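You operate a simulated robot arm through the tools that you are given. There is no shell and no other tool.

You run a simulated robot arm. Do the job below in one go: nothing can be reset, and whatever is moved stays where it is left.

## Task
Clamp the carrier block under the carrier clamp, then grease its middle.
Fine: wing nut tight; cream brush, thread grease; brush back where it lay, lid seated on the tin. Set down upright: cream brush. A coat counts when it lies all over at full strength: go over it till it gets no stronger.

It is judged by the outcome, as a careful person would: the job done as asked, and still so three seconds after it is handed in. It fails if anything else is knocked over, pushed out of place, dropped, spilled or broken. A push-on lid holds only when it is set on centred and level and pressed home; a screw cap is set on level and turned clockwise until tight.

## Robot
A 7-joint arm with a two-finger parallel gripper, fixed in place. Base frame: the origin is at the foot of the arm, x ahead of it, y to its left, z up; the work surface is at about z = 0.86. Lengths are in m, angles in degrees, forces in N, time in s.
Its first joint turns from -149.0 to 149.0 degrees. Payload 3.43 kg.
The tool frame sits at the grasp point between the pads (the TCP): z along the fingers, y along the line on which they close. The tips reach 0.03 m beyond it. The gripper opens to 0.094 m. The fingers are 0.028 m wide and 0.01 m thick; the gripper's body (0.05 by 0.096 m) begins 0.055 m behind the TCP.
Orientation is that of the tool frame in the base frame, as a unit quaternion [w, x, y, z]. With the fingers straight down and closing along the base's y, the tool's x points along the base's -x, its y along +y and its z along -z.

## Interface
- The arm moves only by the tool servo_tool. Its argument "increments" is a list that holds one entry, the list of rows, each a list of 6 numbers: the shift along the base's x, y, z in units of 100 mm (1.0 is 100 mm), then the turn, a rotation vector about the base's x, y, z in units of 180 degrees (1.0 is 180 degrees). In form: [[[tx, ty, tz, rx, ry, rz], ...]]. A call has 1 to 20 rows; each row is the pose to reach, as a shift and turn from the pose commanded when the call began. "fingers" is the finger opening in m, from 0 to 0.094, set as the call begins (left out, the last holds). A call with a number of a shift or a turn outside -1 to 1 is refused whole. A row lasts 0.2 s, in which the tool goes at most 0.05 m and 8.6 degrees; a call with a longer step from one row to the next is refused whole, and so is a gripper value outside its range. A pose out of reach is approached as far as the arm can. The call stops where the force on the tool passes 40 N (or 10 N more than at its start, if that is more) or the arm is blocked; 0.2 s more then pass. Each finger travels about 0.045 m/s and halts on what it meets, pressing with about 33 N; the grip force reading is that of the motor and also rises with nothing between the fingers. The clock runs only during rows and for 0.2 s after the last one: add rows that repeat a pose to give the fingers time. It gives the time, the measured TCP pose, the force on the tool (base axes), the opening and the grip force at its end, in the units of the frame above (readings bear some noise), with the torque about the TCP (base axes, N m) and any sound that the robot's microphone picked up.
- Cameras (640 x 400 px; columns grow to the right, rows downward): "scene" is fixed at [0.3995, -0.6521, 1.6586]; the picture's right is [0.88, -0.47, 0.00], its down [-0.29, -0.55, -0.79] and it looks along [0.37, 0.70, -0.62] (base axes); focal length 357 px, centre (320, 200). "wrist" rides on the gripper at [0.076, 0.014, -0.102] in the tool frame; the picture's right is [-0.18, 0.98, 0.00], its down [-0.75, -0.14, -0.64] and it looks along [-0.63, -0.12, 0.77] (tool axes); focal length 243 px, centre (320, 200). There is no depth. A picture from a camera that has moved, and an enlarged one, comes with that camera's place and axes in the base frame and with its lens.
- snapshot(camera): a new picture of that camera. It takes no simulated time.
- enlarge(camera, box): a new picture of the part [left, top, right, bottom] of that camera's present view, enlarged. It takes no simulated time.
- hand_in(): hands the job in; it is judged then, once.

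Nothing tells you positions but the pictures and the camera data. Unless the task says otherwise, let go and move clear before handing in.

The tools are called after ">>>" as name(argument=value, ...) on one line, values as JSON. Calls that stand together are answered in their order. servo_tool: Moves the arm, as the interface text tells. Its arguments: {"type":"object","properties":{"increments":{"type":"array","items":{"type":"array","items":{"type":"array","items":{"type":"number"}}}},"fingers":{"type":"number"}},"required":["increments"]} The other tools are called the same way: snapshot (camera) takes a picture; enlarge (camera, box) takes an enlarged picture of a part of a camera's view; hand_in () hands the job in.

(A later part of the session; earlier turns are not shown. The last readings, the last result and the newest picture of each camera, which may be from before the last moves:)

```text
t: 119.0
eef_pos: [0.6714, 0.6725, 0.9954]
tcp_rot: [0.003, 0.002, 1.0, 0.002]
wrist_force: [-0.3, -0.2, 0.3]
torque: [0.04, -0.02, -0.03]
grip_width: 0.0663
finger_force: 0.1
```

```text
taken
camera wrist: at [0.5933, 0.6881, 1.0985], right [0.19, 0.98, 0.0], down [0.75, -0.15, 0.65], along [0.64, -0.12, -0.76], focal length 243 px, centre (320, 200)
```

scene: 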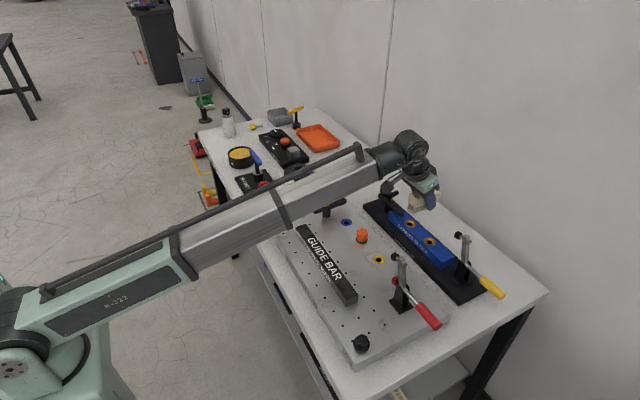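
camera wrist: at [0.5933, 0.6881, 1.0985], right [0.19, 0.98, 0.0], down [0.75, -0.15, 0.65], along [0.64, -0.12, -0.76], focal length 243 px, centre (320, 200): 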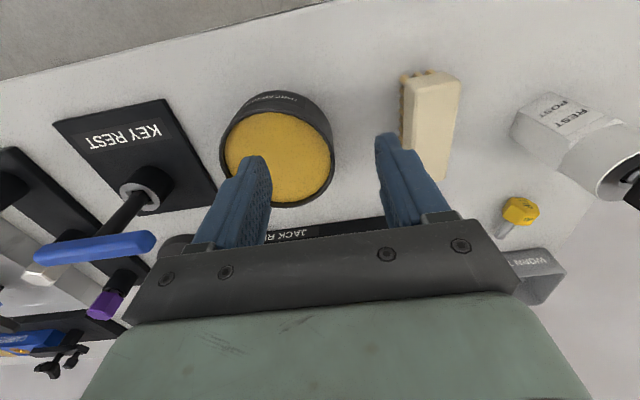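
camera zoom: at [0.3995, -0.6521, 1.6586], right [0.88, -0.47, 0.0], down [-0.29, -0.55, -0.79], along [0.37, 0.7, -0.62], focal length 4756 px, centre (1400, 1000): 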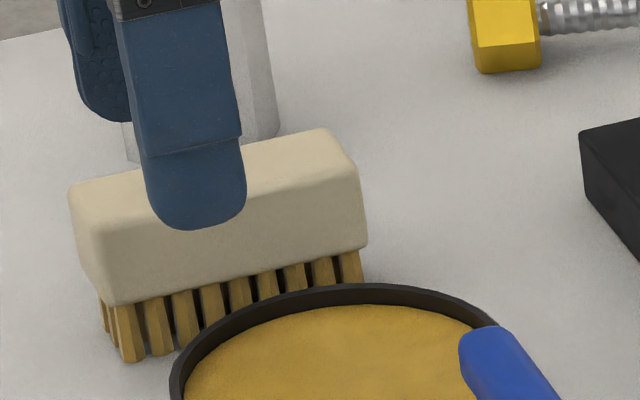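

>>> servo_tool(increments=[[[0, 0, 0.4, 0, 0, 0], [0.1, -0.3, 0.6, 0, 0, 0], [0.2, -0.7, 0.6, 0, 0, 0]]], fingers=0.0)

>>> servo_tool(increments=[[[0.17, -0.45, 0, 0, 0, 0], [0.34, -0.9, 0, 0, 0, 0]]])

>>> servo_tool(increments=[[[0.17, -0.45, 0, 0, 0, 0], [0.34, -0.9, 0, 0, 0, 0]]])

>>> servo_tool(increments=[[[0.17, -0.45, 0, 0, 0, 0], [0.34, -0.9, 0, 0, 0, 0]]])

>>> servo_tool(increments=[[[0.17, -0.45, 0, 0, 0, 0], [0.34, -0.9, 0, 0, 0, 0]]])

>>> servo_tool(increments=[[[0.17, -0.45, 0, 0, 0, 0], [0.34, -0.9, 0, 0, 0, 0]]])

>>> servo_tool(increments=[[[0.17, -0.45, 0, 0, 0, 0], [0.34, -0.9, 0, 0, 0, 0]]])

>>> servo_tool(increments=[[[0.1, -0.3, -0.1, 0, -0.045, 0], [0.3, -0.6, -0.2, 0, -0.09, 0], [0.34, -0.6, -0.3, 0, -0.135, 0], [0.34, -0.6, -0.3, 0, -0.18, 0], [0.34, -0.6, -0.3, 0, -0.22, 0]]])

>>> snapshot(camera="wrist")

>>> snapshot(camera="scene")

```text
t: 119.8
eef_pos: [0.6922, 0.5995, 1.0559]
tcp_rot: [0.003, 0.003, 1.0, 0.0]
wrist_force: [0.6, -0.1, 0.9]
torque: [0.01, 0.0, 0.0]
grip_width: 0.0
finger_force: 3.7
```

```text
t: 120.4
eef_pos: [0.7253, 0.5119, 1.0561]
tcp_rot: [0.004, 0.002, 1.0, 0.001]
wrist_force: [0.5, 0.3, 0.4]
torque: [-0.01, 0.0, -0.03]
grip_width: 0.0001
finger_force: 33.2
```

```text
t: 121.0
eef_pos: [0.7594, 0.4207, 1.0528]
tcp_rot: [0.004, 0.002, 1.0, 0.001]
wrist_force: [0.2, -0.2, 0.0]
torque: [0.01, 0.02, 0.01]
grip_width: 0.0
finger_force: 33.2
```

```text
t: 121.6
eef_pos: [0.7946, 0.33, 1.0533]
tcp_rot: [0.003, 0.002, 1.0, 0.002]
wrist_force: [1.0, -0.2, 0.2]
torque: [0.02, -0.02, -0.02]
grip_width: 0.0
finger_force: 32.5
```

```text
t: 122.2
eef_pos: [0.8298, 0.24, 1.055]
tcp_rot: [0.004, 0.001, 1.0, 0.001]
wrist_force: [0.4, 0.9, 0.4]
torque: [-0.01, -0.02, 0.0]
grip_width: 0.0
finger_force: 32.7
```

```text
t: 122.8
eef_pos: [0.8629, 0.1492, 1.0544]
tcp_rot: [0.003, 0.002, 1.0, 0.001]
wrist_force: [-0.4, -0.7, -0.3]
torque: [-0.02, -0.06, 0.01]
grip_width: 0.0
finger_force: 33.2
```

```text
t: 123.4
eef_pos: [0.8971, 0.062, 1.0512]
tcp_rot: [0.004, 0.002, 1.0, 0.0]
wrist_force: [-0.1, -0.1, 0.0]
torque: [0.03, -0.02, 0.0]
grip_width: 0.0
finger_force: 33.5
```

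```text
t: 124.6
eef_pos: [0.9309, 0.0027, 1.025]
tcp_rot: [0.344, 0.002, 0.939, 0.002]
wrist_force: [0.2, 0.0, -0.6]
torque: [-0.01, 0.0, -0.01]
grip_width: 0.0
finger_force: 33.0
```

```text
taken
camera wrist: at [0.8046, 0.0181, 1.0542], right [0.14, 0.98, 0.12], down [0.16, -0.15, 0.98], along [0.98, -0.12, -0.18], focal length 243 px, centre (320, 200)
```

wrist: 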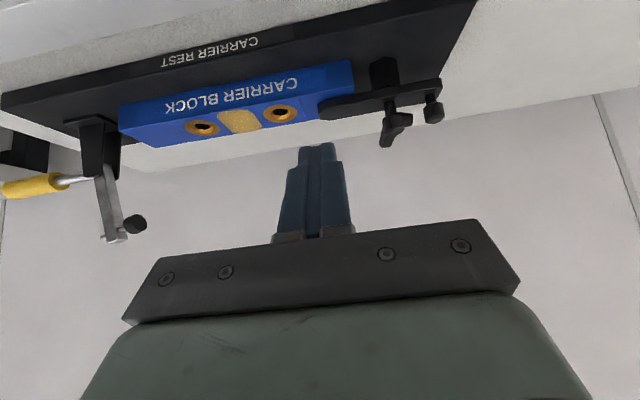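

```text
taken
```

scene: 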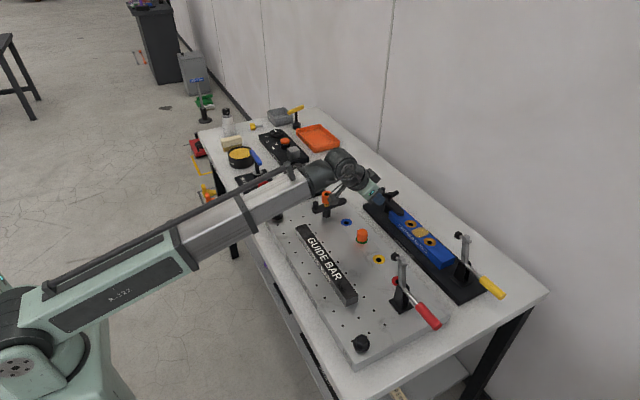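

>>> servo_tool(increments=[[[0, 0.1, -0.3, 0, 0, 0], [0, 0.2, -0.6, 0, 0, 0], [0, 0.2, -0.6, 0, 0, 0]]])

>>> snapshot(camera="wrist")

>>> enlarge(camera="wrist", box=[240, 60, 480, 180])

```text
t: 125.4
eef_pos: [0.9294, 0.0217, 0.965]
tcp_rot: [0.343, 0.002, 0.939, 0.003]
wrist_force: [0.1, 0.3, -0.2]
torque: [0.01, 0.03, 0.0]
grip_width: 0.0
finger_force: 32.6
```

```text
taken
camera wrist: at [0.8036, 0.0372, 0.9948], right [0.14, 0.98, 0.12], down [0.16, -0.15, 0.98], along [0.98, -0.12, -0.18], focal length 243 px, centre (320, 200)
```

wrist: 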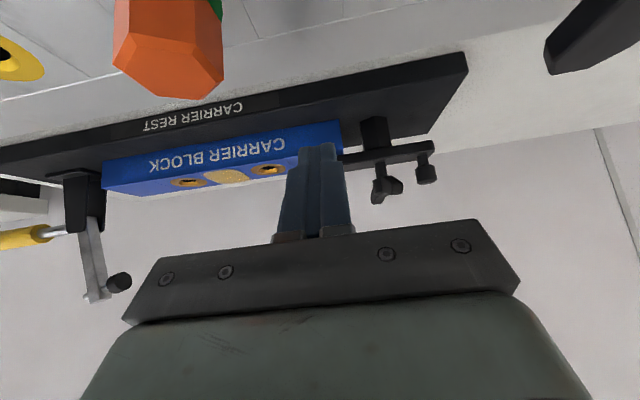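

```text
2.67 times, centred on (360, 120) of wrist
camera zoom: at [0.8036, 0.0372, 0.9948], right [0.14, 0.98, 0.12], down [0.16, -0.15, 0.98], along [0.98, -0.12, -0.18], focal length 647 px, centre (213, 413)
```

zoom: 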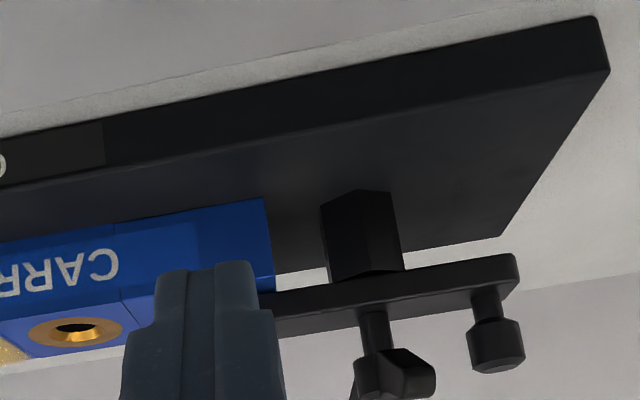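

>>> servo_tool(increments=[[[0, 0.3, 0, 0, 0, 0], [0, 0.55, 0, 0, 0, 0], [0, 0.55, 0, 0, 0, 0]]])

>>> enlarge(camera="wrist", box=[180, 80, 340, 180])

```text
t: 126.2
eef_pos: [0.9288, 0.0794, 0.9649]
tcp_rot: [0.341, 0.001, 0.94, 0.002]
wrist_force: [0.1, -0.7, -0.2]
torque: [0.01, 0.01, 0.01]
grip_width: 0.0002
finger_force: 32.9
```

```text
4.00 times, centred on (260, 130) of wrist
camera zoom: at [0.804, 0.0942, 0.9956], right [0.14, 0.98, 0.12], down [0.16, -0.15, 0.98], along [0.98, -0.12, -0.18], focal length 970 px, centre (560, 480)
```

zoom: 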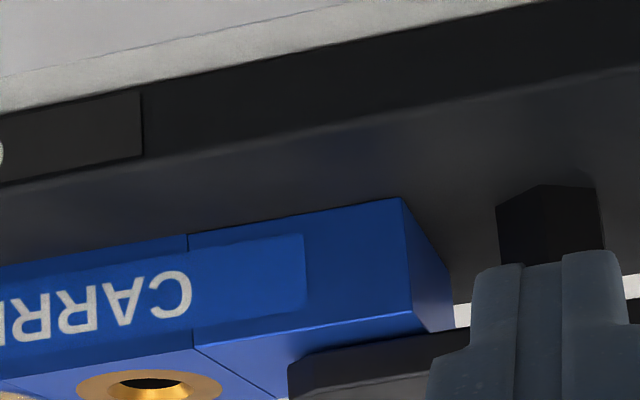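

>>> enlarge(camera="wrist", box=[250, 140, 306, 175])

>>> servo_tool(increments=[[[0, 0.3, -0.1, 0, 0, 0], [0, 0.4, -0.2, 0, 0, 0], [0, 0.4, -0.2, 0, 0, 0]]])

>>> snapshot(camera="wrist")

>>> enlarge(camera="wrist", box=[170, 90, 330, 190])

```text
11.43 times, centred on (278, 158) of wrist
camera zoom: at [0.804, 0.0942, 0.9956], right [0.14, 0.98, 0.12], down [0.16, -0.15, 0.98], along [0.98, -0.12, -0.18], focal length 2773 px, centre (800, 686)
```

zoom: 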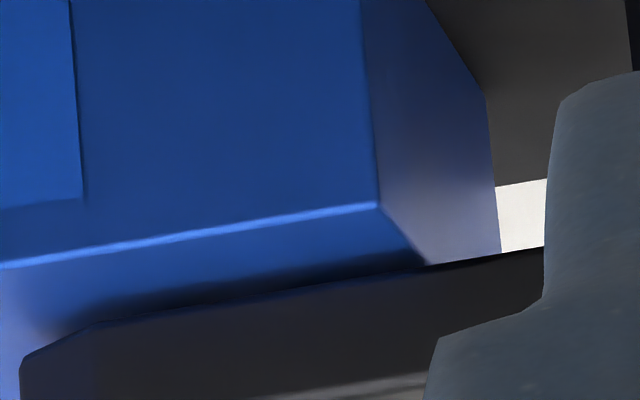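

```text
t: 126.9
eef_pos: [0.9302, 0.115, 0.9488]
tcp_rot: [0.343, 0.002, 0.939, 0.002]
wrist_force: [-2.4, -1.0, 11.6]
torque: [0.14, 1.5, 0.1]
grip_width: 0.0
finger_force: 32.5
stopped in row 3: the force on the tool passed its limit at 43 N (the readings are from after the stop); the commanded pose is now the measured one
```

```text
taken
camera wrist: at [0.8036, 0.1318, 0.98], right [0.14, 0.98, 0.12], down [0.16, -0.15, 0.98], along [0.98, -0.12, -0.18], focal length 243 px, centre (320, 200)
```

wrist: 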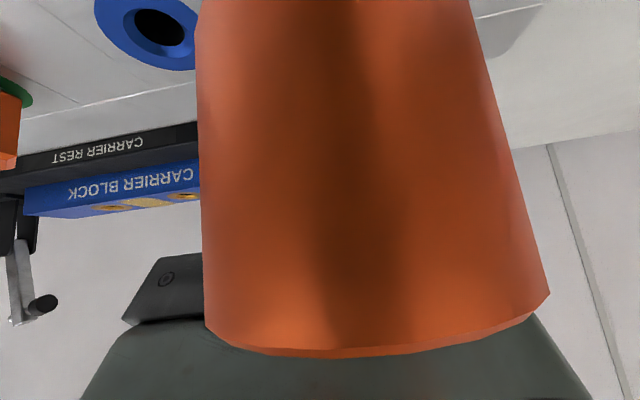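

```text
4.00 times, centred on (250, 140) of wrist
camera zoom: at [0.8036, 0.1318, 0.98], right [0.14, 0.98, 0.12], down [0.16, -0.15, 0.98], along [0.98, -0.12, -0.18], focal length 970 px, centre (600, 440)
```

zoom: 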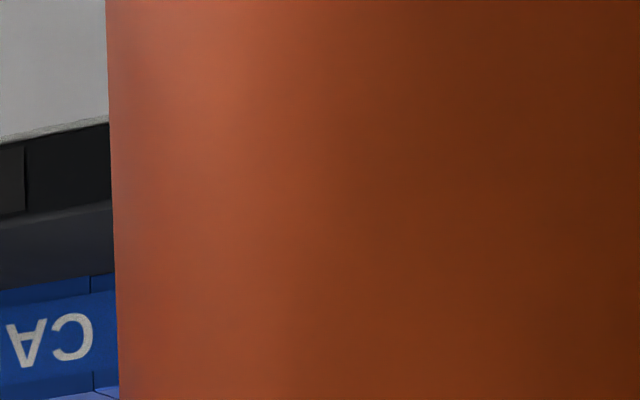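

I came down onto the orange nut of the plate clamp with the hand. Raising straight up at once and checking it.

>>> servo_tool(increments=[[[0, 0, 0.2, 0, 0, 0], [0, 0, 0.6, 0, 0, 0], [0, 0, 1.0, 0, 0, 0]]])

>>> servo_tool(increments=[[[0, -0.4, 0, 0, 0.045, 0], [0, -0.8, 0, 0, 0.09, 0], [0, -0.8, 0, 0, 0.135, 0], [0, -0.8, 0, 0, 0.18, 0], [0, -0.8, 0, 0, 0.22, 0]]])

>>> snapshot(camera="scene")

>>> enlarge(camera="scene", box=[296, 170, 376, 240])

>>> snapshot(camera="wrist")

```text
t: 127.7
eef_pos: [0.9308, 0.1156, 1.0494]
tcp_rot: [0.343, 0.003, 0.939, 0.002]
wrist_force: [-0.3, 0.5, -0.6]
torque: [-0.01, 0.0, 0.0]
grip_width: 0.0
finger_force: 32.9
```

```text
t: 128.9
eef_pos: [0.9295, 0.0358, 1.0497]
tcp_rot: [0.004, 0.003, 1.0, 0.001]
wrist_force: [-1.2, -0.7, 0.6]
torque: [0.03, 0.0, -0.01]
grip_width: 0.0002
finger_force: 32.5
```

```text
taken
```

scene: 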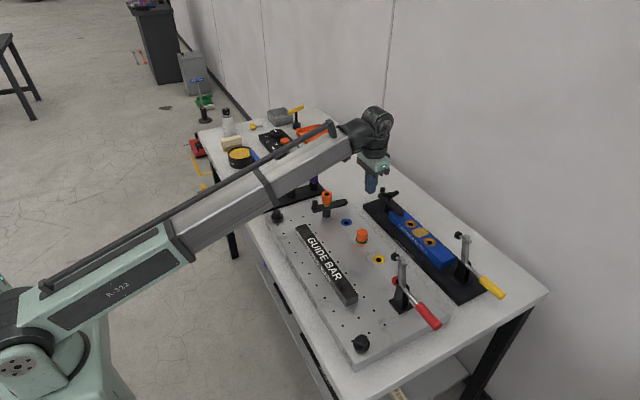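

```text
5.71 times, centred on (336, 205) of scene
camera zoom: at [0.3995, -0.6521, 1.6586], right [0.88, -0.47, 0.0], down [-0.29, -0.55, -0.79], along [0.37, 0.7, -0.62], focal length 2038 px, centre (229, 171)
```

zoom: 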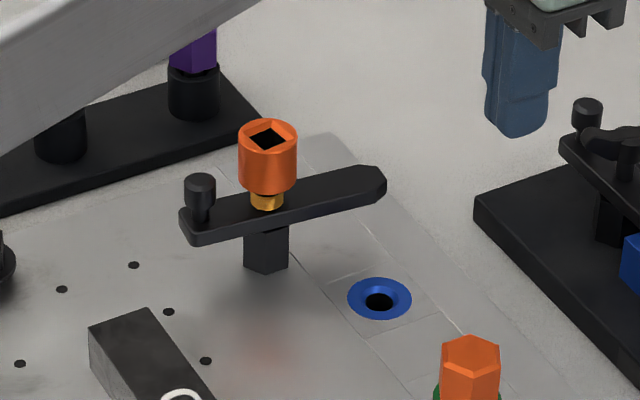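

```text
taken
camera wrist: at [0.8514, 0.052, 1.1522], right [0.19, 0.98, 0.0], down [0.75, -0.15, 0.65], along [0.64, -0.12, -0.76], focal length 243 px, centre (320, 200)
```

wrist: 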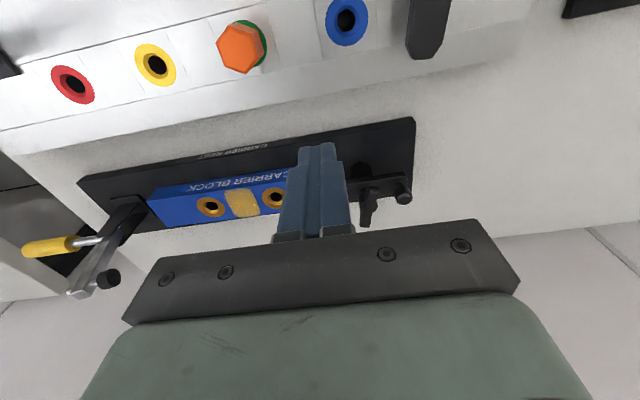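

The plate clamp looks undisturbed, and the strap sits right on the block. To be sure of the wing nut, I'll try tightening its ear once more with gradually increasing force.

>>> servo_tool(increments=[[[0.3, 0.1, 0, 0, -0.04, 0], [0.6, 0.2, 0, 0, -0.08, 0], [0.9, 0.3, 0, 0, -0.111, 0]]])

>>> servo_tool(increments=[[[0.3, 0.13, 0, 0, 0, 0], [0.54, 0.25, -0.1, 0, 0, 0], [0.54, 0.25, -0.5, 0, 0, 0], [0.54, 0.25, -0.85, 0, 0, 0], [0.54, 0.25, -0.85, 0, 0, 0]]])

>>> enlarge(camera="wrist", box=[200, 40, 440, 190])

>>> enlarge(camera="scene", box=[360, 170, 424, 210])

```text
t: 129.7
eef_pos: [1.0196, 0.0673, 1.0488]
tcp_rot: [0.179, 0.002, 0.984, 0.001]
wrist_force: [0.4, 0.0, 0.5]
torque: [0.01, -0.02, -0.03]
grip_width: 0.0
finger_force: 33.2
```

```text
t: 130.9
eef_pos: [1.0749, 0.0926, 0.9629]
tcp_rot: [0.18, 0.003, 0.984, 0.002]
wrist_force: [0.0, 0.2, -0.2]
torque: [0.02, 0.03, 0.02]
grip_width: 0.0
finger_force: 33.4
```

```text
2.67 times, centred on (320, 115) of wrist
camera zoom: at [0.9665, 0.1081, 1.0334], right [0.18, 0.98, 0.07], down [0.48, -0.15, 0.87], along [0.86, -0.12, -0.5], focal length 647 px, centre (320, 427)
```

zoom: 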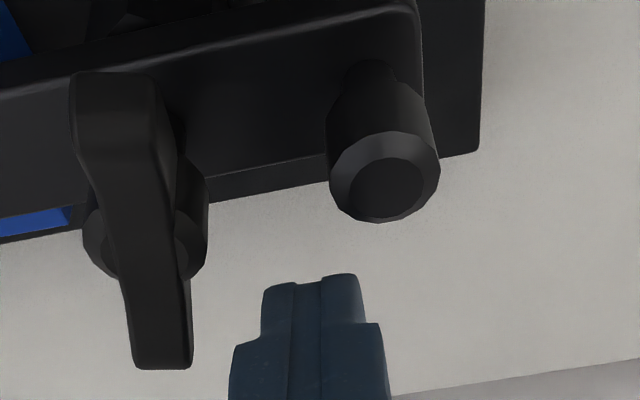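

```text
10.00 times, centred on (392, 190) of scene
camera zoom: at [0.3995, -0.6521, 1.6586], right [0.88, -0.47, 0.0], down [-0.29, -0.55, -0.79], along [0.37, 0.7, -0.62], focal length 3567 px, centre (-400, 300)
```

zoom: 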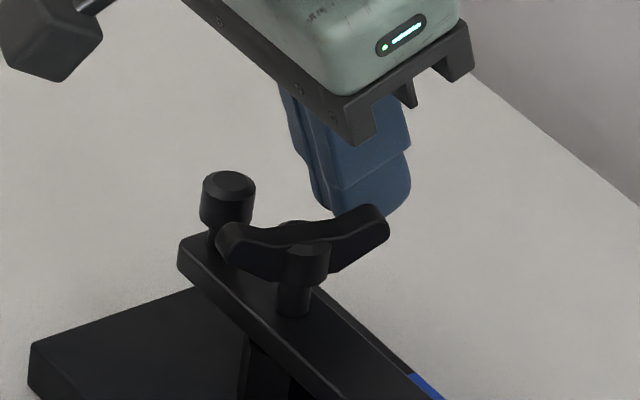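

>>> servo_tool(increments=[[[0, -0.03, 0, 0, 0, 0], [0, -0.05, 0, 0, 0, 0], [0, -0.06, 0, 0, 0, 0]]])

```text
t: 131.7
eef_pos: [1.0742, 0.0855, 0.9643]
tcp_rot: [0.179, 0.002, 0.984, 0.001]
wrist_force: [0.3, 0.5, 0.6]
torque: [0.0, -0.02, 0.0]
grip_width: 0.0
finger_force: 32.7
```

>>> servo_tool(increments=[[[0, -0.02, 0, 0, 0, 0], [0, -0.03, 0, 0, 0, 0]]])

>>> servo_tool(increments=[[[0, -0.015, 0, 0, 0, 0], [0, -0.015, 0, 0, 0, 0]]])

```text
t: 132.3
eef_pos: [1.0738, 0.0839, 0.9628]
tcp_rot: [0.179, 0.001, 0.984, 0.003]
wrist_force: [0.2, 16.0, 1.0]
torque: [0.01, 0.01, -0.26]
grip_width: 0.0002
finger_force: 33.2
```

```text
t: 132.9
eef_pos: [1.0737, 0.0855, 0.964]
tcp_rot: [0.178, 0.002, 0.984, 0.003]
wrist_force: [3.5, 32.0, 2.7]
torque: [0.05, 0.05, -0.45]
grip_width: 0.0
finger_force: 32.8
```

The contact is close to the hub, so the lever is short. I'll back off, move outward 11 mm for a longer lever, and push again.

>>> servo_tool(increments=[[[0, 0.06, 0, 0, 0, 0], [0.06, 0.06, 0, 0, 0, 0], [0.11, 0.05, 0, 0, 0, 0], [0.11, 0.02, 0, 0, 0, 0], [0.11, 0.0, 0, 0, 0, 0]]])

>>> servo_tool(increments=[[[0, -0.02, 0, 0, 0, 0], [0, -0.03, 0, 0, 0, 0]]])

```text
t: 134.1
eef_pos: [1.0857, 0.0817, 0.9628]
tcp_rot: [0.178, 0.002, 0.984, 0.002]
wrist_force: [3.6, 12.0, -3.1]
torque: [0.04, -0.07, -0.15]
grip_width: 0.0001
finger_force: 33.0
```

```text
t: 134.7
eef_pos: [1.0861, 0.0819, 0.9627]
tcp_rot: [0.179, 0.002, 0.984, 0.004]
wrist_force: [11.4, 30.8, -4.1]
torque: [0.13, -0.07, -0.3]
grip_width: 0.0
finger_force: 33.2
```

>>> servo_tool(increments=[[[0, -0.007, 0, 0, 0, 0], [0, -0.007, 0, 0, 0, 0]]])

>>> servo_tool(increments=[[[0, -0.007, 0, 0, 0, 0], [0, -0.007, 0, 0, 0, 0]]])

>>> enlarge(camera="scene", box=[360, 170, 424, 210])

```text
t: 135.5
eef_pos: [1.0859, 0.0815, 0.9645]
tcp_rot: [0.178, 0.001, 0.984, 0.008]
wrist_force: [2.5, 8.8, -2.4]
torque: [0.06, 0.0, -0.09]
grip_width: 0.0001
finger_force: 33.6
stopped in row 2: the force on the tool passed its limit at 43 N (the readings are from after the stop); the commanded pose is now the measured one
```

```text
t: 136.1
eef_pos: [1.086, 0.083, 0.9642]
tcp_rot: [0.179, 0.002, 0.984, 0.007]
wrist_force: [3.8, 18.1, -4.7]
torque: [0.1, -0.04, -0.24]
grip_width: 0.0
finger_force: 33.3
```

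```text
10.00 times, centred on (392, 190) of scene
camera zoom: at [0.3995, -0.6521, 1.6586], right [0.88, -0.47, 0.0], down [-0.29, -0.55, -0.79], along [0.37, 0.7, -0.62], focal length 3567 px, centre (-400, 300)
```

zoom: 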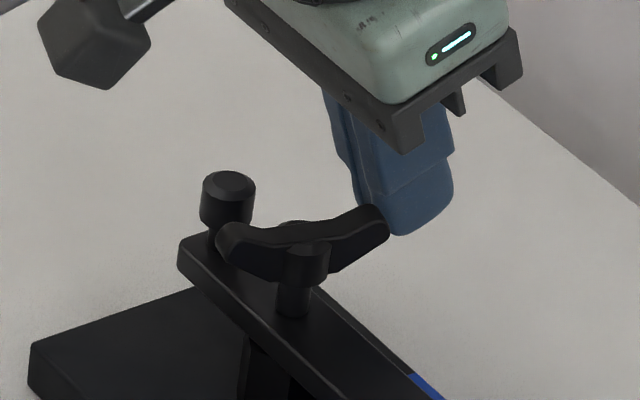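

The nut doesn't move even at about 1.2 N·m, so it is at its stop. Now I'll retreat and go look at the lid.

>>> servo_tool(increments=[[[0, 0.1, 0, 0, 0, 0], [0, 0.12, 0.3, 0, 0, 0], [-0.2, 0.12, 0.7, 0, 0.04, 0], [-0.6, 0.3, 0.9, 0, 0.08, 0], [-1.0, 0.6, 0.9, 0, 0.113, 0]]])

>>> servo_tool(increments=[[[-0.33, 0.33, 0, 0, 0, 0], [-0.66, 0.66, 0, 0, 0, 0], [-1.0, 1.0, 0, 0, 0, 0]]], fingers=0.06)

>>> servo_tool(increments=[[[-0.33, 0.33, 0, 0, 0, 0], [-0.66, 0.66, 0, 0, 0, 0], [-1.0, 1.0, 0, 0, 0, 0]]])

>>> snapshot(camera="wrist")

>>> snapshot(camera="scene")

```text
t: 137.3
eef_pos: [0.9845, 0.1372, 1.0542]
tcp_rot: [0.002, 0.003, 1.0, 0.005]
wrist_force: [-0.5, 0.4, -0.2]
torque: [0.0, -0.02, 0.01]
grip_width: 0.0001
finger_force: 32.5
```

```text
t: 138.1
eef_pos: [0.884, 0.2376, 1.0542]
tcp_rot: [0.003, 0.003, 1.0, 0.006]
wrist_force: [-0.4, -0.2, -0.3]
torque: [0.0, 0.03, -0.02]
grip_width: 0.0602
finger_force: 0.1
```

```text
t: 138.9
eef_pos: [0.7851, 0.3393, 1.0527]
tcp_rot: [0.002, 0.003, 1.0, 0.006]
wrist_force: [0.2, 0.2, -0.8]
torque: [0.02, -0.02, 0.04]
grip_width: 0.0601
finger_force: 0.1
```

```text
taken
camera wrist: at [0.7065, 0.3539, 1.1561], right [0.19, 0.98, 0.01], down [0.75, -0.15, 0.64], along [0.63, -0.11, -0.76], focal length 243 px, centre (320, 200)
```

wrist: 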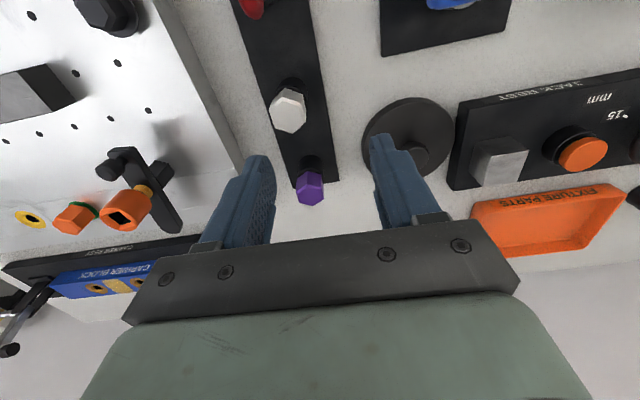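

```text
taken
```

scene: 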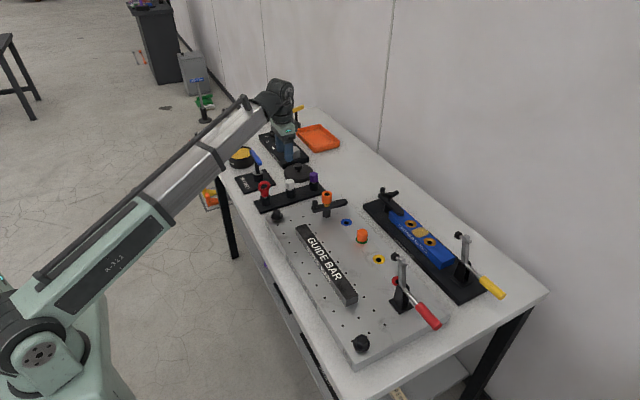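

>>> servo_tool(increments=[[[-0.1, 0.4, 0, -0.0038, 0, 0], [-0.1, 0.8, 0.1, -0.0038, 0, 0], [-0.1, 0.8, 0.1, -0.0038, 0, 0]]])

>>> snapshot(camera="wrist")

>>> enlarge(camera="wrist", box=[240, 60, 400, 240])

>>> enlarge(camera="scene", box=[276, 155, 324, 185])

```text
t: 139.7
eef_pos: [0.7758, 0.4191, 1.0655]
tcp_rot: [0.003, 0.003, 1.0, 0.0]
wrist_force: [-0.7, 0.0, 0.0]
torque: [0.03, -0.01, 0.0]
grip_width: 0.06
finger_force: 0.0
```

```text
taken
camera wrist: at [0.6963, 0.4349, 1.1666], right [0.19, 0.98, 0.0], down [0.75, -0.15, 0.65], along [0.63, -0.12, -0.76], focal length 243 px, centre (320, 200)
```

wrist: 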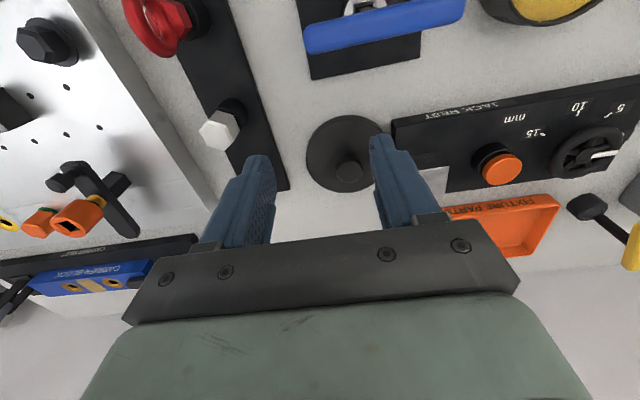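

```text
2.22 times, centred on (320, 150) of wrist
camera zoom: at [0.6963, 0.4349, 1.1666], right [0.19, 0.98, 0.0], down [0.75, -0.15, 0.65], along [0.63, -0.12, -0.76], focal length 539 px, centre (320, 311)
```

zoom: 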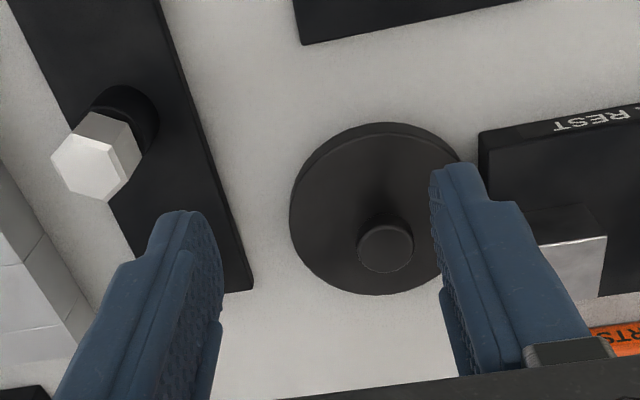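

```text
13.33 times, centred on (300, 170) of scene
camera zoom: at [0.3995, -0.6521, 1.6586], right [0.88, -0.47, 0.0], down [-0.29, -0.55, -0.79], along [0.37, 0.7, -0.62], focal length 4756 px, centre (587, 600)
```

zoom: 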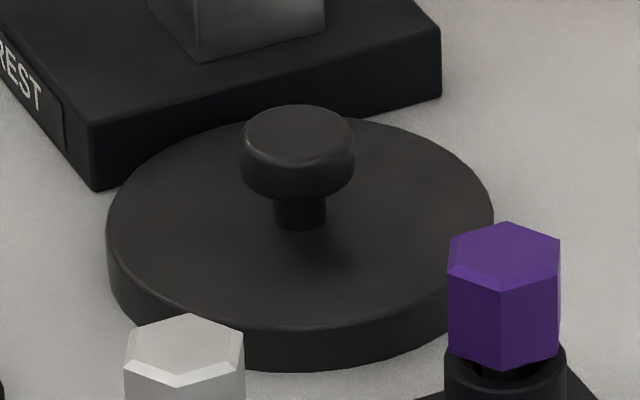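

>>> servo_tool(increments=[[[0.4, 0.1, -0.1, 0, 0, 0], [0.8, 0.2, -0.3, 0, 0, 0], [1.0, 0.2, -0.6, 0, 0, 0], [1.0, 0.2, -0.6, 0, 0, 0]]])

>>> snapshot(camera="wrist")

>>> enlarge(camera="wrist", box=[240, 60, 400, 160])

```text
t: 140.7
eef_pos: [0.8741, 0.4384, 1.0048]
tcp_rot: [0.002, 0.003, 1.0, -0.001]
wrist_force: [-0.3, -0.4, 0.5]
torque: [0.04, 0.07, 0.02]
grip_width: 0.0599
finger_force: 0.2
```

```text
taken
camera wrist: at [0.7963, 0.455, 1.1081], right [0.19, 0.98, 0.0], down [0.75, -0.15, 0.65], along [0.63, -0.12, -0.76], focal length 243 px, centre (320, 200)
```

wrist: 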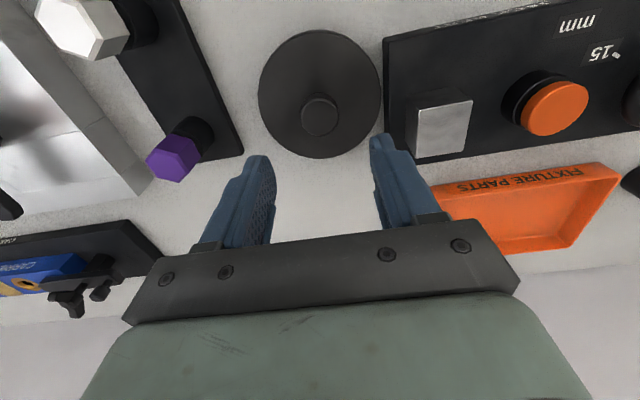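

```text
4.00 times, centred on (320, 110) of wrist
camera zoom: at [0.7963, 0.455, 1.1081], right [0.19, 0.98, 0.0], down [0.75, -0.15, 0.65], along [0.63, -0.12, -0.76], focal length 970 px, centre (320, 560)
```

zoom: 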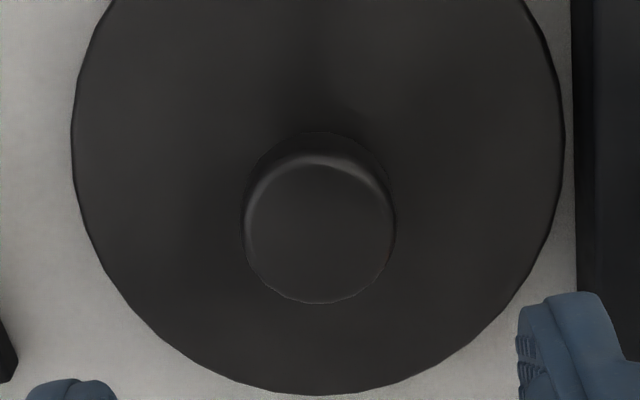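

>>> servo_tool(increments=[[[0.06, 0, -0.3, 0, 0, 0], [0.06, 0, -0.6, 0, 0, 0], [0.06, 0, -0.8, 0, 0, 0], [0.06, 0, -0.9, 0, 0, 0], [0.06, 0, -0.9, 0, 0, 0]]])

>>> snapshot(camera="wrist")

>>> enlarge(camera="scene", box=[268, 145, 332, 185])

```text
t: 141.9
eef_pos: [0.8805, 0.4391, 0.9167]
tcp_rot: [0.002, 0.002, 1.0, 0.0]
wrist_force: [0.2, -0.5, -0.5]
torque: [0.04, 0.01, 0.03]
grip_width: 0.0599
finger_force: 0.1
```

```text
taken
camera wrist: at [0.8034, 0.455, 1.0192], right [0.19, 0.98, 0.0], down [0.75, -0.15, 0.65], along [0.63, -0.12, -0.76], focal length 243 px, centre (320, 200)
```

wrist: 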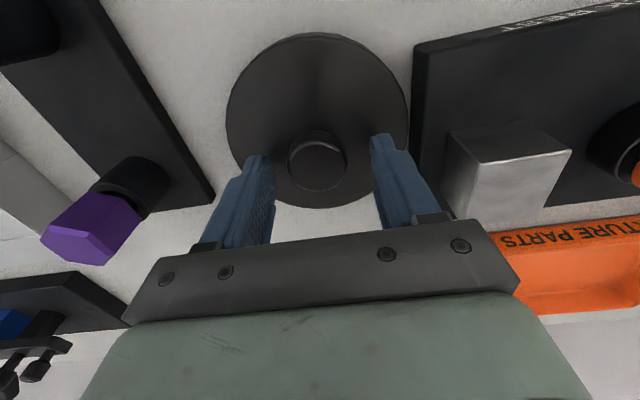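

```text
10.00 times, centred on (300, 165) of scene
camera zoom: at [0.3995, -0.6521, 1.6586], right [0.88, -0.47, 0.0], down [-0.29, -0.55, -0.79], along [0.37, 0.7, -0.62], focal length 3567 px, centre (520, 550)
```

zoom: 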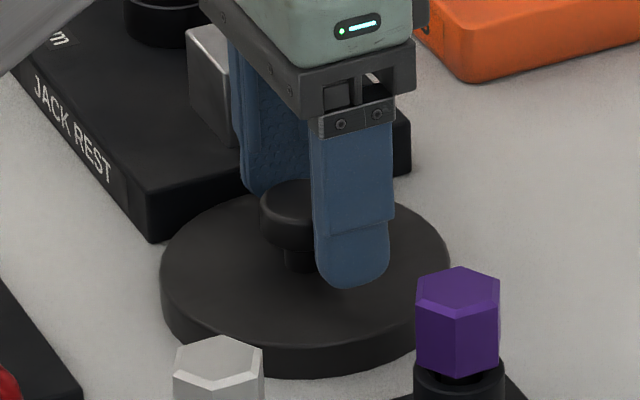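

>>> servo_tool(increments=[[[-0.04, -0.015, -0.03, 0, 0, 0], [-0.04, -0.015, -0.06, 0, 0, 0], [-0.04, -0.015, -0.06, 0, 0, 0]]])

>>> enlarge(camera="wrist", box=[220, 80, 420, 220])

>>> enlarge(camera="scene", box=[276, 155, 324, 185])

```text
t: 142.7
eef_pos: [0.8775, 0.4377, 0.9097]
tcp_rot: [0.002, 0.003, 1.0, 0.0]
wrist_force: [0.6, -0.3, 0.7]
torque: [0.01, -0.01, -0.02]
grip_width: 0.0598
finger_force: 0.1
```

```text
2.86 times, centred on (320, 150) of wrist
camera zoom: at [0.799, 0.4545, 1.0119], right [0.19, 0.98, 0.0], down [0.75, -0.15, 0.65], along [0.63, -0.12, -0.76], focal length 693 px, centre (320, 343)
```

zoom: 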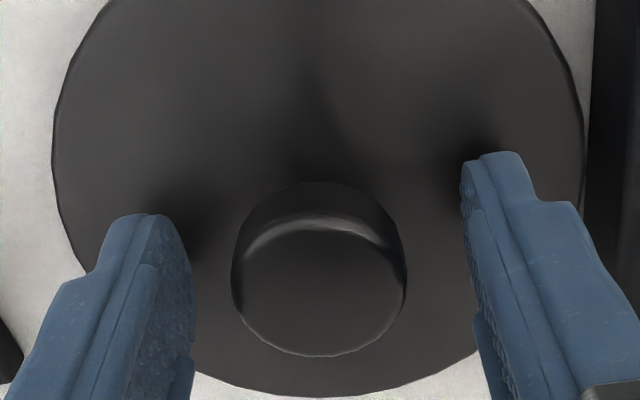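

```text
13.33 times, centred on (300, 170) of scene
camera zoom: at [0.3995, -0.6521, 1.6586], right [0.88, -0.47, 0.0], down [-0.29, -0.55, -0.79], along [0.37, 0.7, -0.62], focal length 4756 px, centre (587, 600)
```

zoom: 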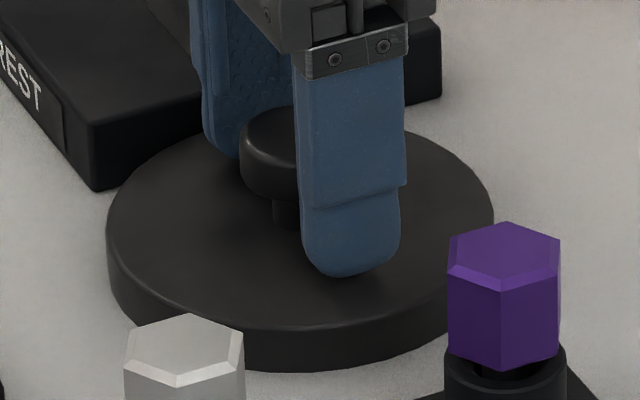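

>>> servo_tool(increments=[[[0, 0, 0, 0, 0, 0], [0, 0, 0, 0, 0, 0], [0, 0, 0, 0, 0, 0], [0, 0, 0, 0, 0, 0], [0, 0, 0, 0, 0, 0]]], fingers=0.015)

>>> enlarge(camera="wrist", box=[220, 80, 420, 220])

>>> enlarge(camera="scene", box=[276, 155, 324, 185])

```text
t: 143.9
eef_pos: [0.8766, 0.4385, 0.9086]
tcp_rot: [0.002, 0.003, 1.0, 0.0]
wrist_force: [0.2, 0.3, 0.2]
torque: [0.0, 0.03, 0.0]
grip_width: 0.0325
finger_force: 32.7
```

```text
2.86 times, centred on (320, 150) of wrist
camera zoom: at [0.799, 0.4545, 1.012], right [0.19, 0.98, 0.0], down [0.75, -0.15, 0.65], along [0.63, -0.12, -0.76], focal length 693 px, centre (320, 343)
```

zoom: 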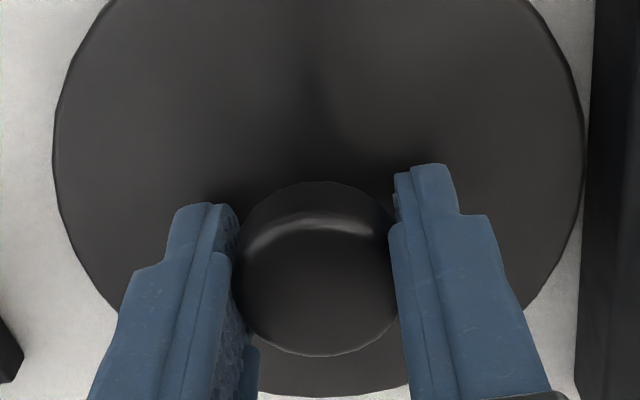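

```text
13.33 times, centred on (300, 170) of scene
camera zoom: at [0.3995, -0.6521, 1.6586], right [0.88, -0.47, 0.0], down [-0.29, -0.55, -0.79], along [0.37, 0.7, -0.62], focal length 4756 px, centre (587, 600)
```

zoom: 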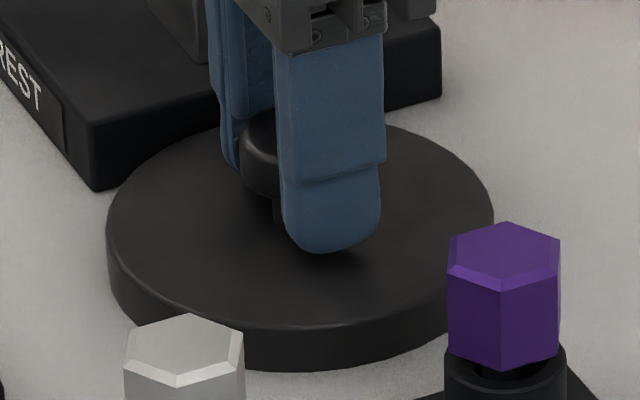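

The lid knob is gripped well at TCP (0.8766, 0.4385). Before carrying it I'll let go and measure the tin's centre accurately with the empty gripper, since the lid will hide it.

>>> servo_tool(increments=[[[0, 0, 0, 0, 0, 0], [0, 0, 0, 0, 0, 0], [0, 0, 0, 0, 0, 0], [0, 0, 0.3, 0, 0, 0], [0, 0, 0.7, 0, 0, 0], [0, 0, 1.0, 0, 0, 0]]], fingers=0.06)

>>> servo_tool(increments=[[[-0.3, 0.3, 0.2, 0, 0, 0], [-0.6, 0.6, 0.2, 0, 0, 0], [-0.9, 0.9, 0.2, 0, 0, 0]]])

>>> servo_tool(increments=[[[-0.3, 0.3, 0, 0, 0, 0], [-0.6, 0.6, 0, 0, 0, 0], [-0.79, 0.98, 0, 0, 0, 0], [-0.79, 0.98, 0, 0, 0, 0]]])

>>> snapshot(camera="wrist")

>>> enlarge(camera="wrist", box=[240, 60, 400, 160])

```text
t: 145.3
eef_pos: [0.878, 0.436, 1.0079]
tcp_rot: [0.002, 0.002, 1.0, 0.001]
wrist_force: [-0.4, 0.2, 0.0]
torque: [-0.02, -0.03, 0.01]
grip_width: 0.06
finger_force: 0.1
```

```text
t: 146.1
eef_pos: [0.7878, 0.5291, 1.0269]
tcp_rot: [0.002, 0.003, 1.0, 0.0]
wrist_force: [0.2, -0.1, -0.3]
torque: [0.01, 0.0, -0.01]
grip_width: 0.0599
finger_force: 0.1
```

```text
t: 147.1
eef_pos: [0.7072, 0.6272, 1.0293]
tcp_rot: [0.003, 0.002, 1.0, -0.001]
wrist_force: [0.6, -0.3, -0.2]
torque: [0.0, -0.02, 0.03]
grip_width: 0.06
finger_force: 0.1
```

```text
taken
camera wrist: at [0.6296, 0.6437, 1.132], right [0.19, 0.98, 0.0], down [0.75, -0.15, 0.65], along [0.63, -0.12, -0.76], focal length 243 px, centre (320, 200)
```

wrist: 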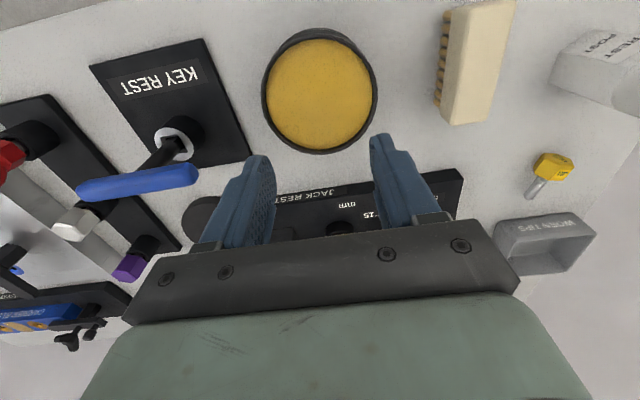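

```text
4.00 times, centred on (320, 110) of wrist
camera zoom: at [0.6296, 0.6437, 1.132], right [0.19, 0.98, 0.0], down [0.75, -0.15, 0.65], along [0.63, -0.12, -0.76], focal length 970 px, centre (320, 560)
```

zoom: 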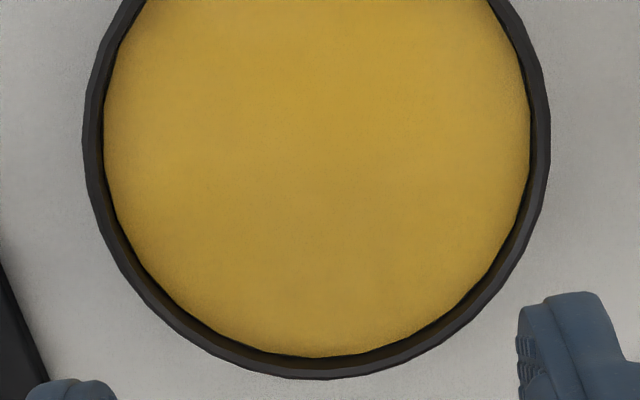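

>>> enlarge(camera="wrist", box=[240, 20, 400, 120])

>>> enlarge(camera="wrist", box=[250, 15, 390, 160])

```text
4.00 times, centred on (320, 70) of wrist
camera zoom: at [0.6296, 0.6437, 1.132], right [0.19, 0.98, 0.0], down [0.75, -0.15, 0.65], along [0.63, -0.12, -0.76], focal length 970 px, centre (320, 720)
```

zoom: 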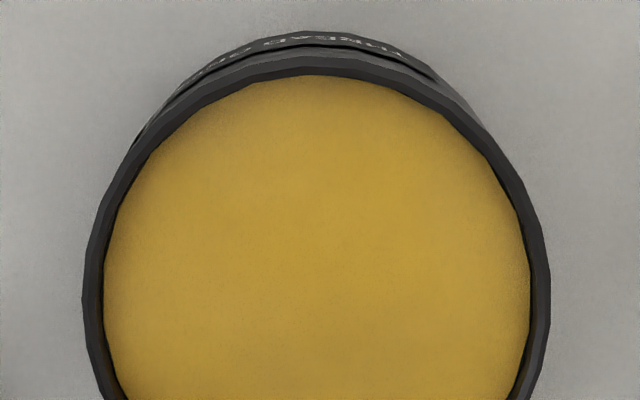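

```text
2.76 times, centred on (320, 88) of wrist
camera zoom: at [0.6296, 0.6437, 1.132], right [0.19, 0.98, 0.0], down [0.75, -0.15, 0.65], along [0.63, -0.12, -0.76], focal length 669 px, centre (320, 510)
```

zoom: 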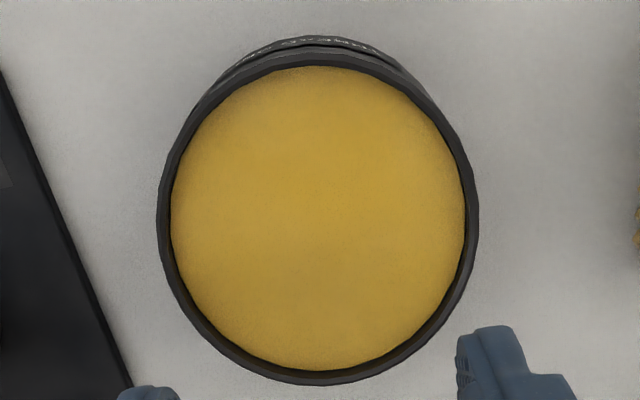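

The tin's centre comes out at about (0.7023, 0.6277). Going back to pick up the lid.

>>> servo_tool(increments=[[[0.28, -0.31, 0, 0, 0, 0], [0.56, -0.62, 0, 0, 0, 0], [0.847, -0.943, 0, 0, 0, 0]]])

>>> servo_tool(increments=[[[0.28, -0.31, 0, 0, 0, 0], [0.56, -0.62, 0, 0, 0, 0], [0.847, -0.943, -0.1, 0, 0, 0], [0.847, -0.943, -0.25, 0, 0, 0], [0.847, -0.943, -0.25, 0, 0, 0]]])

>>> enlarge(camera="wrist", box=[240, 60, 400, 160])

```text
t: 147.9
eef_pos: [0.7924, 0.5309, 1.0279]
tcp_rot: [0.002, 0.003, 1.0, 0.0]
wrist_force: [-0.9, 0.6, 0.0]
torque: [-0.03, -0.01, 0.0]
grip_width: 0.0601
finger_force: 0.0
```

```text
t: 149.1
eef_pos: [0.8784, 0.4354, 1.0012]
tcp_rot: [0.002, 0.002, 1.0, 0.0]
wrist_force: [-0.7, 0.5, -0.3]
torque: [0.0, -0.02, 0.01]
grip_width: 0.0603
finger_force: 0.1
```

```text
4.00 times, centred on (320, 110) of wrist
camera zoom: at [0.7994, 0.4514, 1.1049], right [0.19, 0.98, 0.0], down [0.75, -0.15, 0.65], along [0.63, -0.12, -0.76], focal length 970 px, centre (320, 560)
```

zoom: 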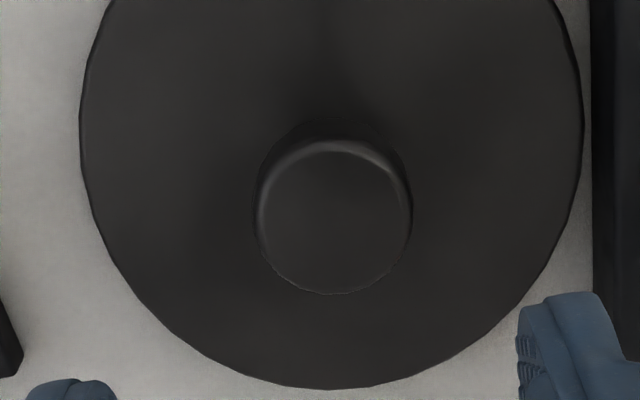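

>>> servo_tool(increments=[[[-0.01, 0.03, -0.3, 0, 0, 0], [-0.01, 0.03, -0.6, 0, 0, 0], [-0.01, 0.03, -0.85, 0, 0, 0], [-0.01, 0.03, -0.92, 0, 0, 0], [-0.01, 0.03, -0.92, 0, 0, 0]]])

>>> servo_tool(increments=[[[0, 0, 0, 0, 0, 0], [0, 0, 0, 0, 0, 0], [0, 0, 0, 0, 0, 0], [0, 0, 0, 0, 0, 0], [0, 0, 0, 0, 0, 0]]], fingers=0.015)

>>> enlarge(camera="scene", box=[276, 155, 324, 185])

>>> enlarge(camera="wrist", box=[220, 80, 420, 220])

```text
t: 150.3
eef_pos: [0.8769, 0.441, 0.9104]
tcp_rot: [0.003, 0.003, 1.0, 0.0]
wrist_force: [-0.2, -0.7, 0.2]
torque: [0.03, -0.01, 0.04]
grip_width: 0.06
finger_force: 0.0
```

```text
t: 151.5
eef_pos: [0.8771, 0.44, 0.9115]
tcp_rot: [0.003, 0.003, 1.0, 0.0]
wrist_force: [-0.9, 0.3, 0.0]
torque: [0.0, 0.0, 0.02]
grip_width: 0.0326
finger_force: 32.9
```

```text
13.33 times, centred on (300, 170) of scene
camera zoom: at [0.3995, -0.6521, 1.6586], right [0.88, -0.47, 0.0], down [-0.29, -0.55, -0.79], along [0.37, 0.7, -0.62], focal length 4756 px, centre (587, 600)
```

zoom: 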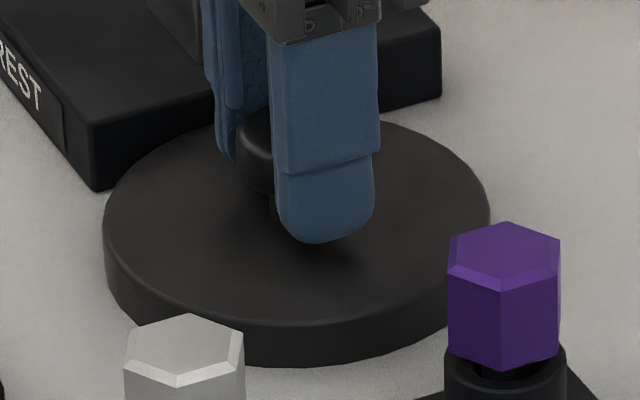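

```text
2.86 times, centred on (320, 150) of wrist
camera zoom: at [0.7983, 0.4569, 1.0143], right [0.19, 0.98, 0.0], down [0.75, -0.15, 0.65], along [0.63, -0.12, -0.76], focal length 693 px, centre (320, 343)
```

zoom: 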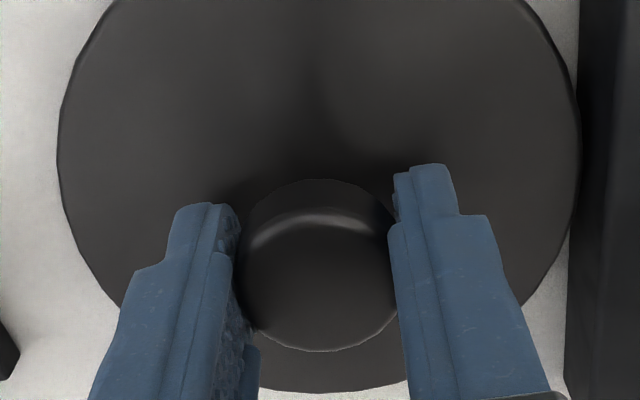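

>>> servo_tool(increments=[[[0, 0, 0.15, 0, 0, 0], [0, 0, 0.45, 0, 0, 0], [0, 0, 0.8, 0, 0, 0], [0, 0, 1.0, 0, 0, 0], [0, 0, 1.0, 0, 0, 0]]])

>>> enlarge(camera="scene", box=[260, 130, 340, 190])

```text
t: 152.7
eef_pos: [0.8764, 0.4409, 1.0114]
tcp_rot: [0.001, 0.002, 1.0, 0.0]
wrist_force: [-0.4, -0.6, 0.0]
torque: [0.04, -0.02, -0.01]
grip_width: 0.0326
finger_force: 33.1
```

```text
6.67 times, centred on (300, 160) of scene
camera zoom: at [0.3995, -0.6521, 1.6586], right [0.88, -0.47, 0.0], down [-0.29, -0.55, -0.79], along [0.37, 0.7, -0.62], focal length 2378 px, centre (453, 467)
```

zoom: 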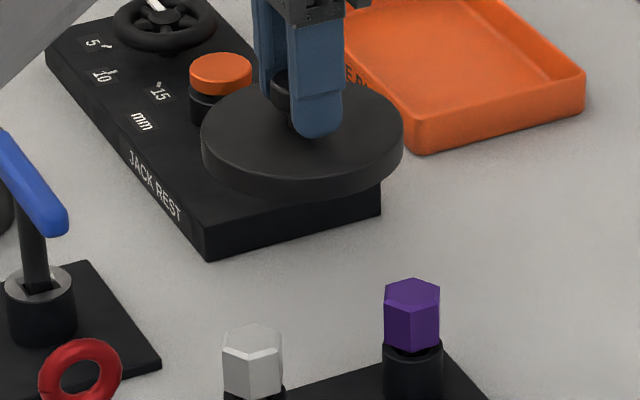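

>>> servo_tool(increments=[[[0, 0, 0.3, 0, 0, 0], [-0.29, 0.31, 0.3, 0, 0, 0], [-0.58, 0.62, 0.3, 0, 0, 0], [-0.87, 0.93, 0.3, 0, 0, 0]]])

>>> servo_tool(increments=[[[-0.29, 0.31, 0, 0, 0, 0], [-0.58, 0.62, 0, 0, 0, 0], [-0.876, 0.938, 0, 0, 0, 0], [-0.876, 0.938, -0.4, 0, 0, 0], [-0.876, 0.938, -0.55, 0, 0, 0], [-0.876, 0.938, -0.55, 0, 0, 0]]])

>>> enlarge(camera="scene", box=[215, 125, 263, 165])

>>> snapshot(camera="wrist")

```text
t: 153.7
eef_pos: [0.7895, 0.5346, 1.0421]
tcp_rot: [0.003, 0.004, 1.0, 0.001]
wrist_force: [0.8, 0.1, -1.2]
torque: [0.01, 0.0, 0.02]
grip_width: 0.0322
finger_force: 32.8
```

```text
t: 155.1
eef_pos: [0.7017, 0.6275, 0.9874]
tcp_rot: [0.004, 0.003, 1.0, 0.0]
wrist_force: [0.1, 0.8, -0.9]
torque: [0.02, 0.03, 0.04]
grip_width: 0.0329
finger_force: 32.8
```

```text
10.00 times, centred on (239, 145) of scene
camera zoom: at [0.3995, -0.6521, 1.6586], right [0.88, -0.47, 0.0], down [-0.29, -0.55, -0.79], along [0.37, 0.7, -0.62], focal length 3567 px, centre (1130, 750)
```

zoom: 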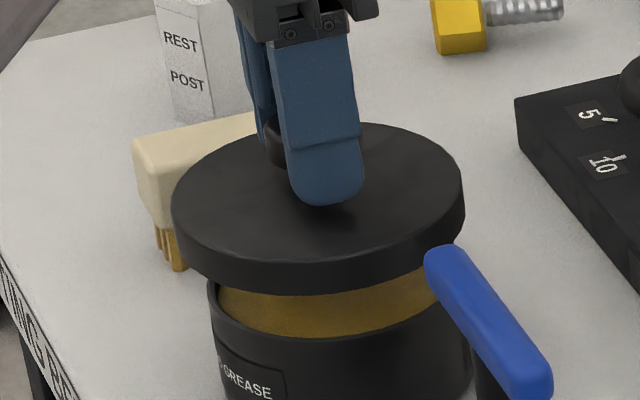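

```text
taken
camera wrist: at [0.6238, 0.6439, 1.0895], right [0.19, 0.98, 0.0], down [0.75, -0.15, 0.65], along [0.63, -0.12, -0.76], focal length 243 px, centre (320, 200)
```

wrist: 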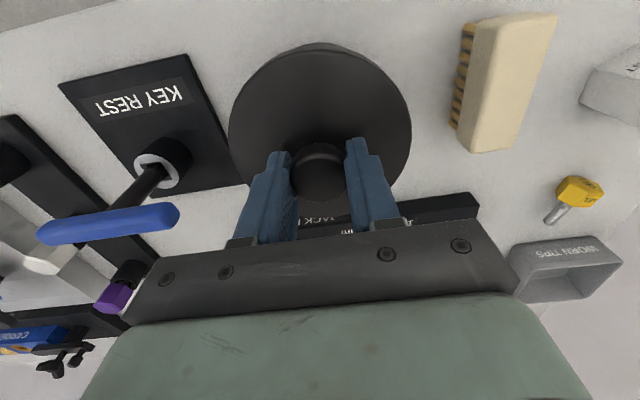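

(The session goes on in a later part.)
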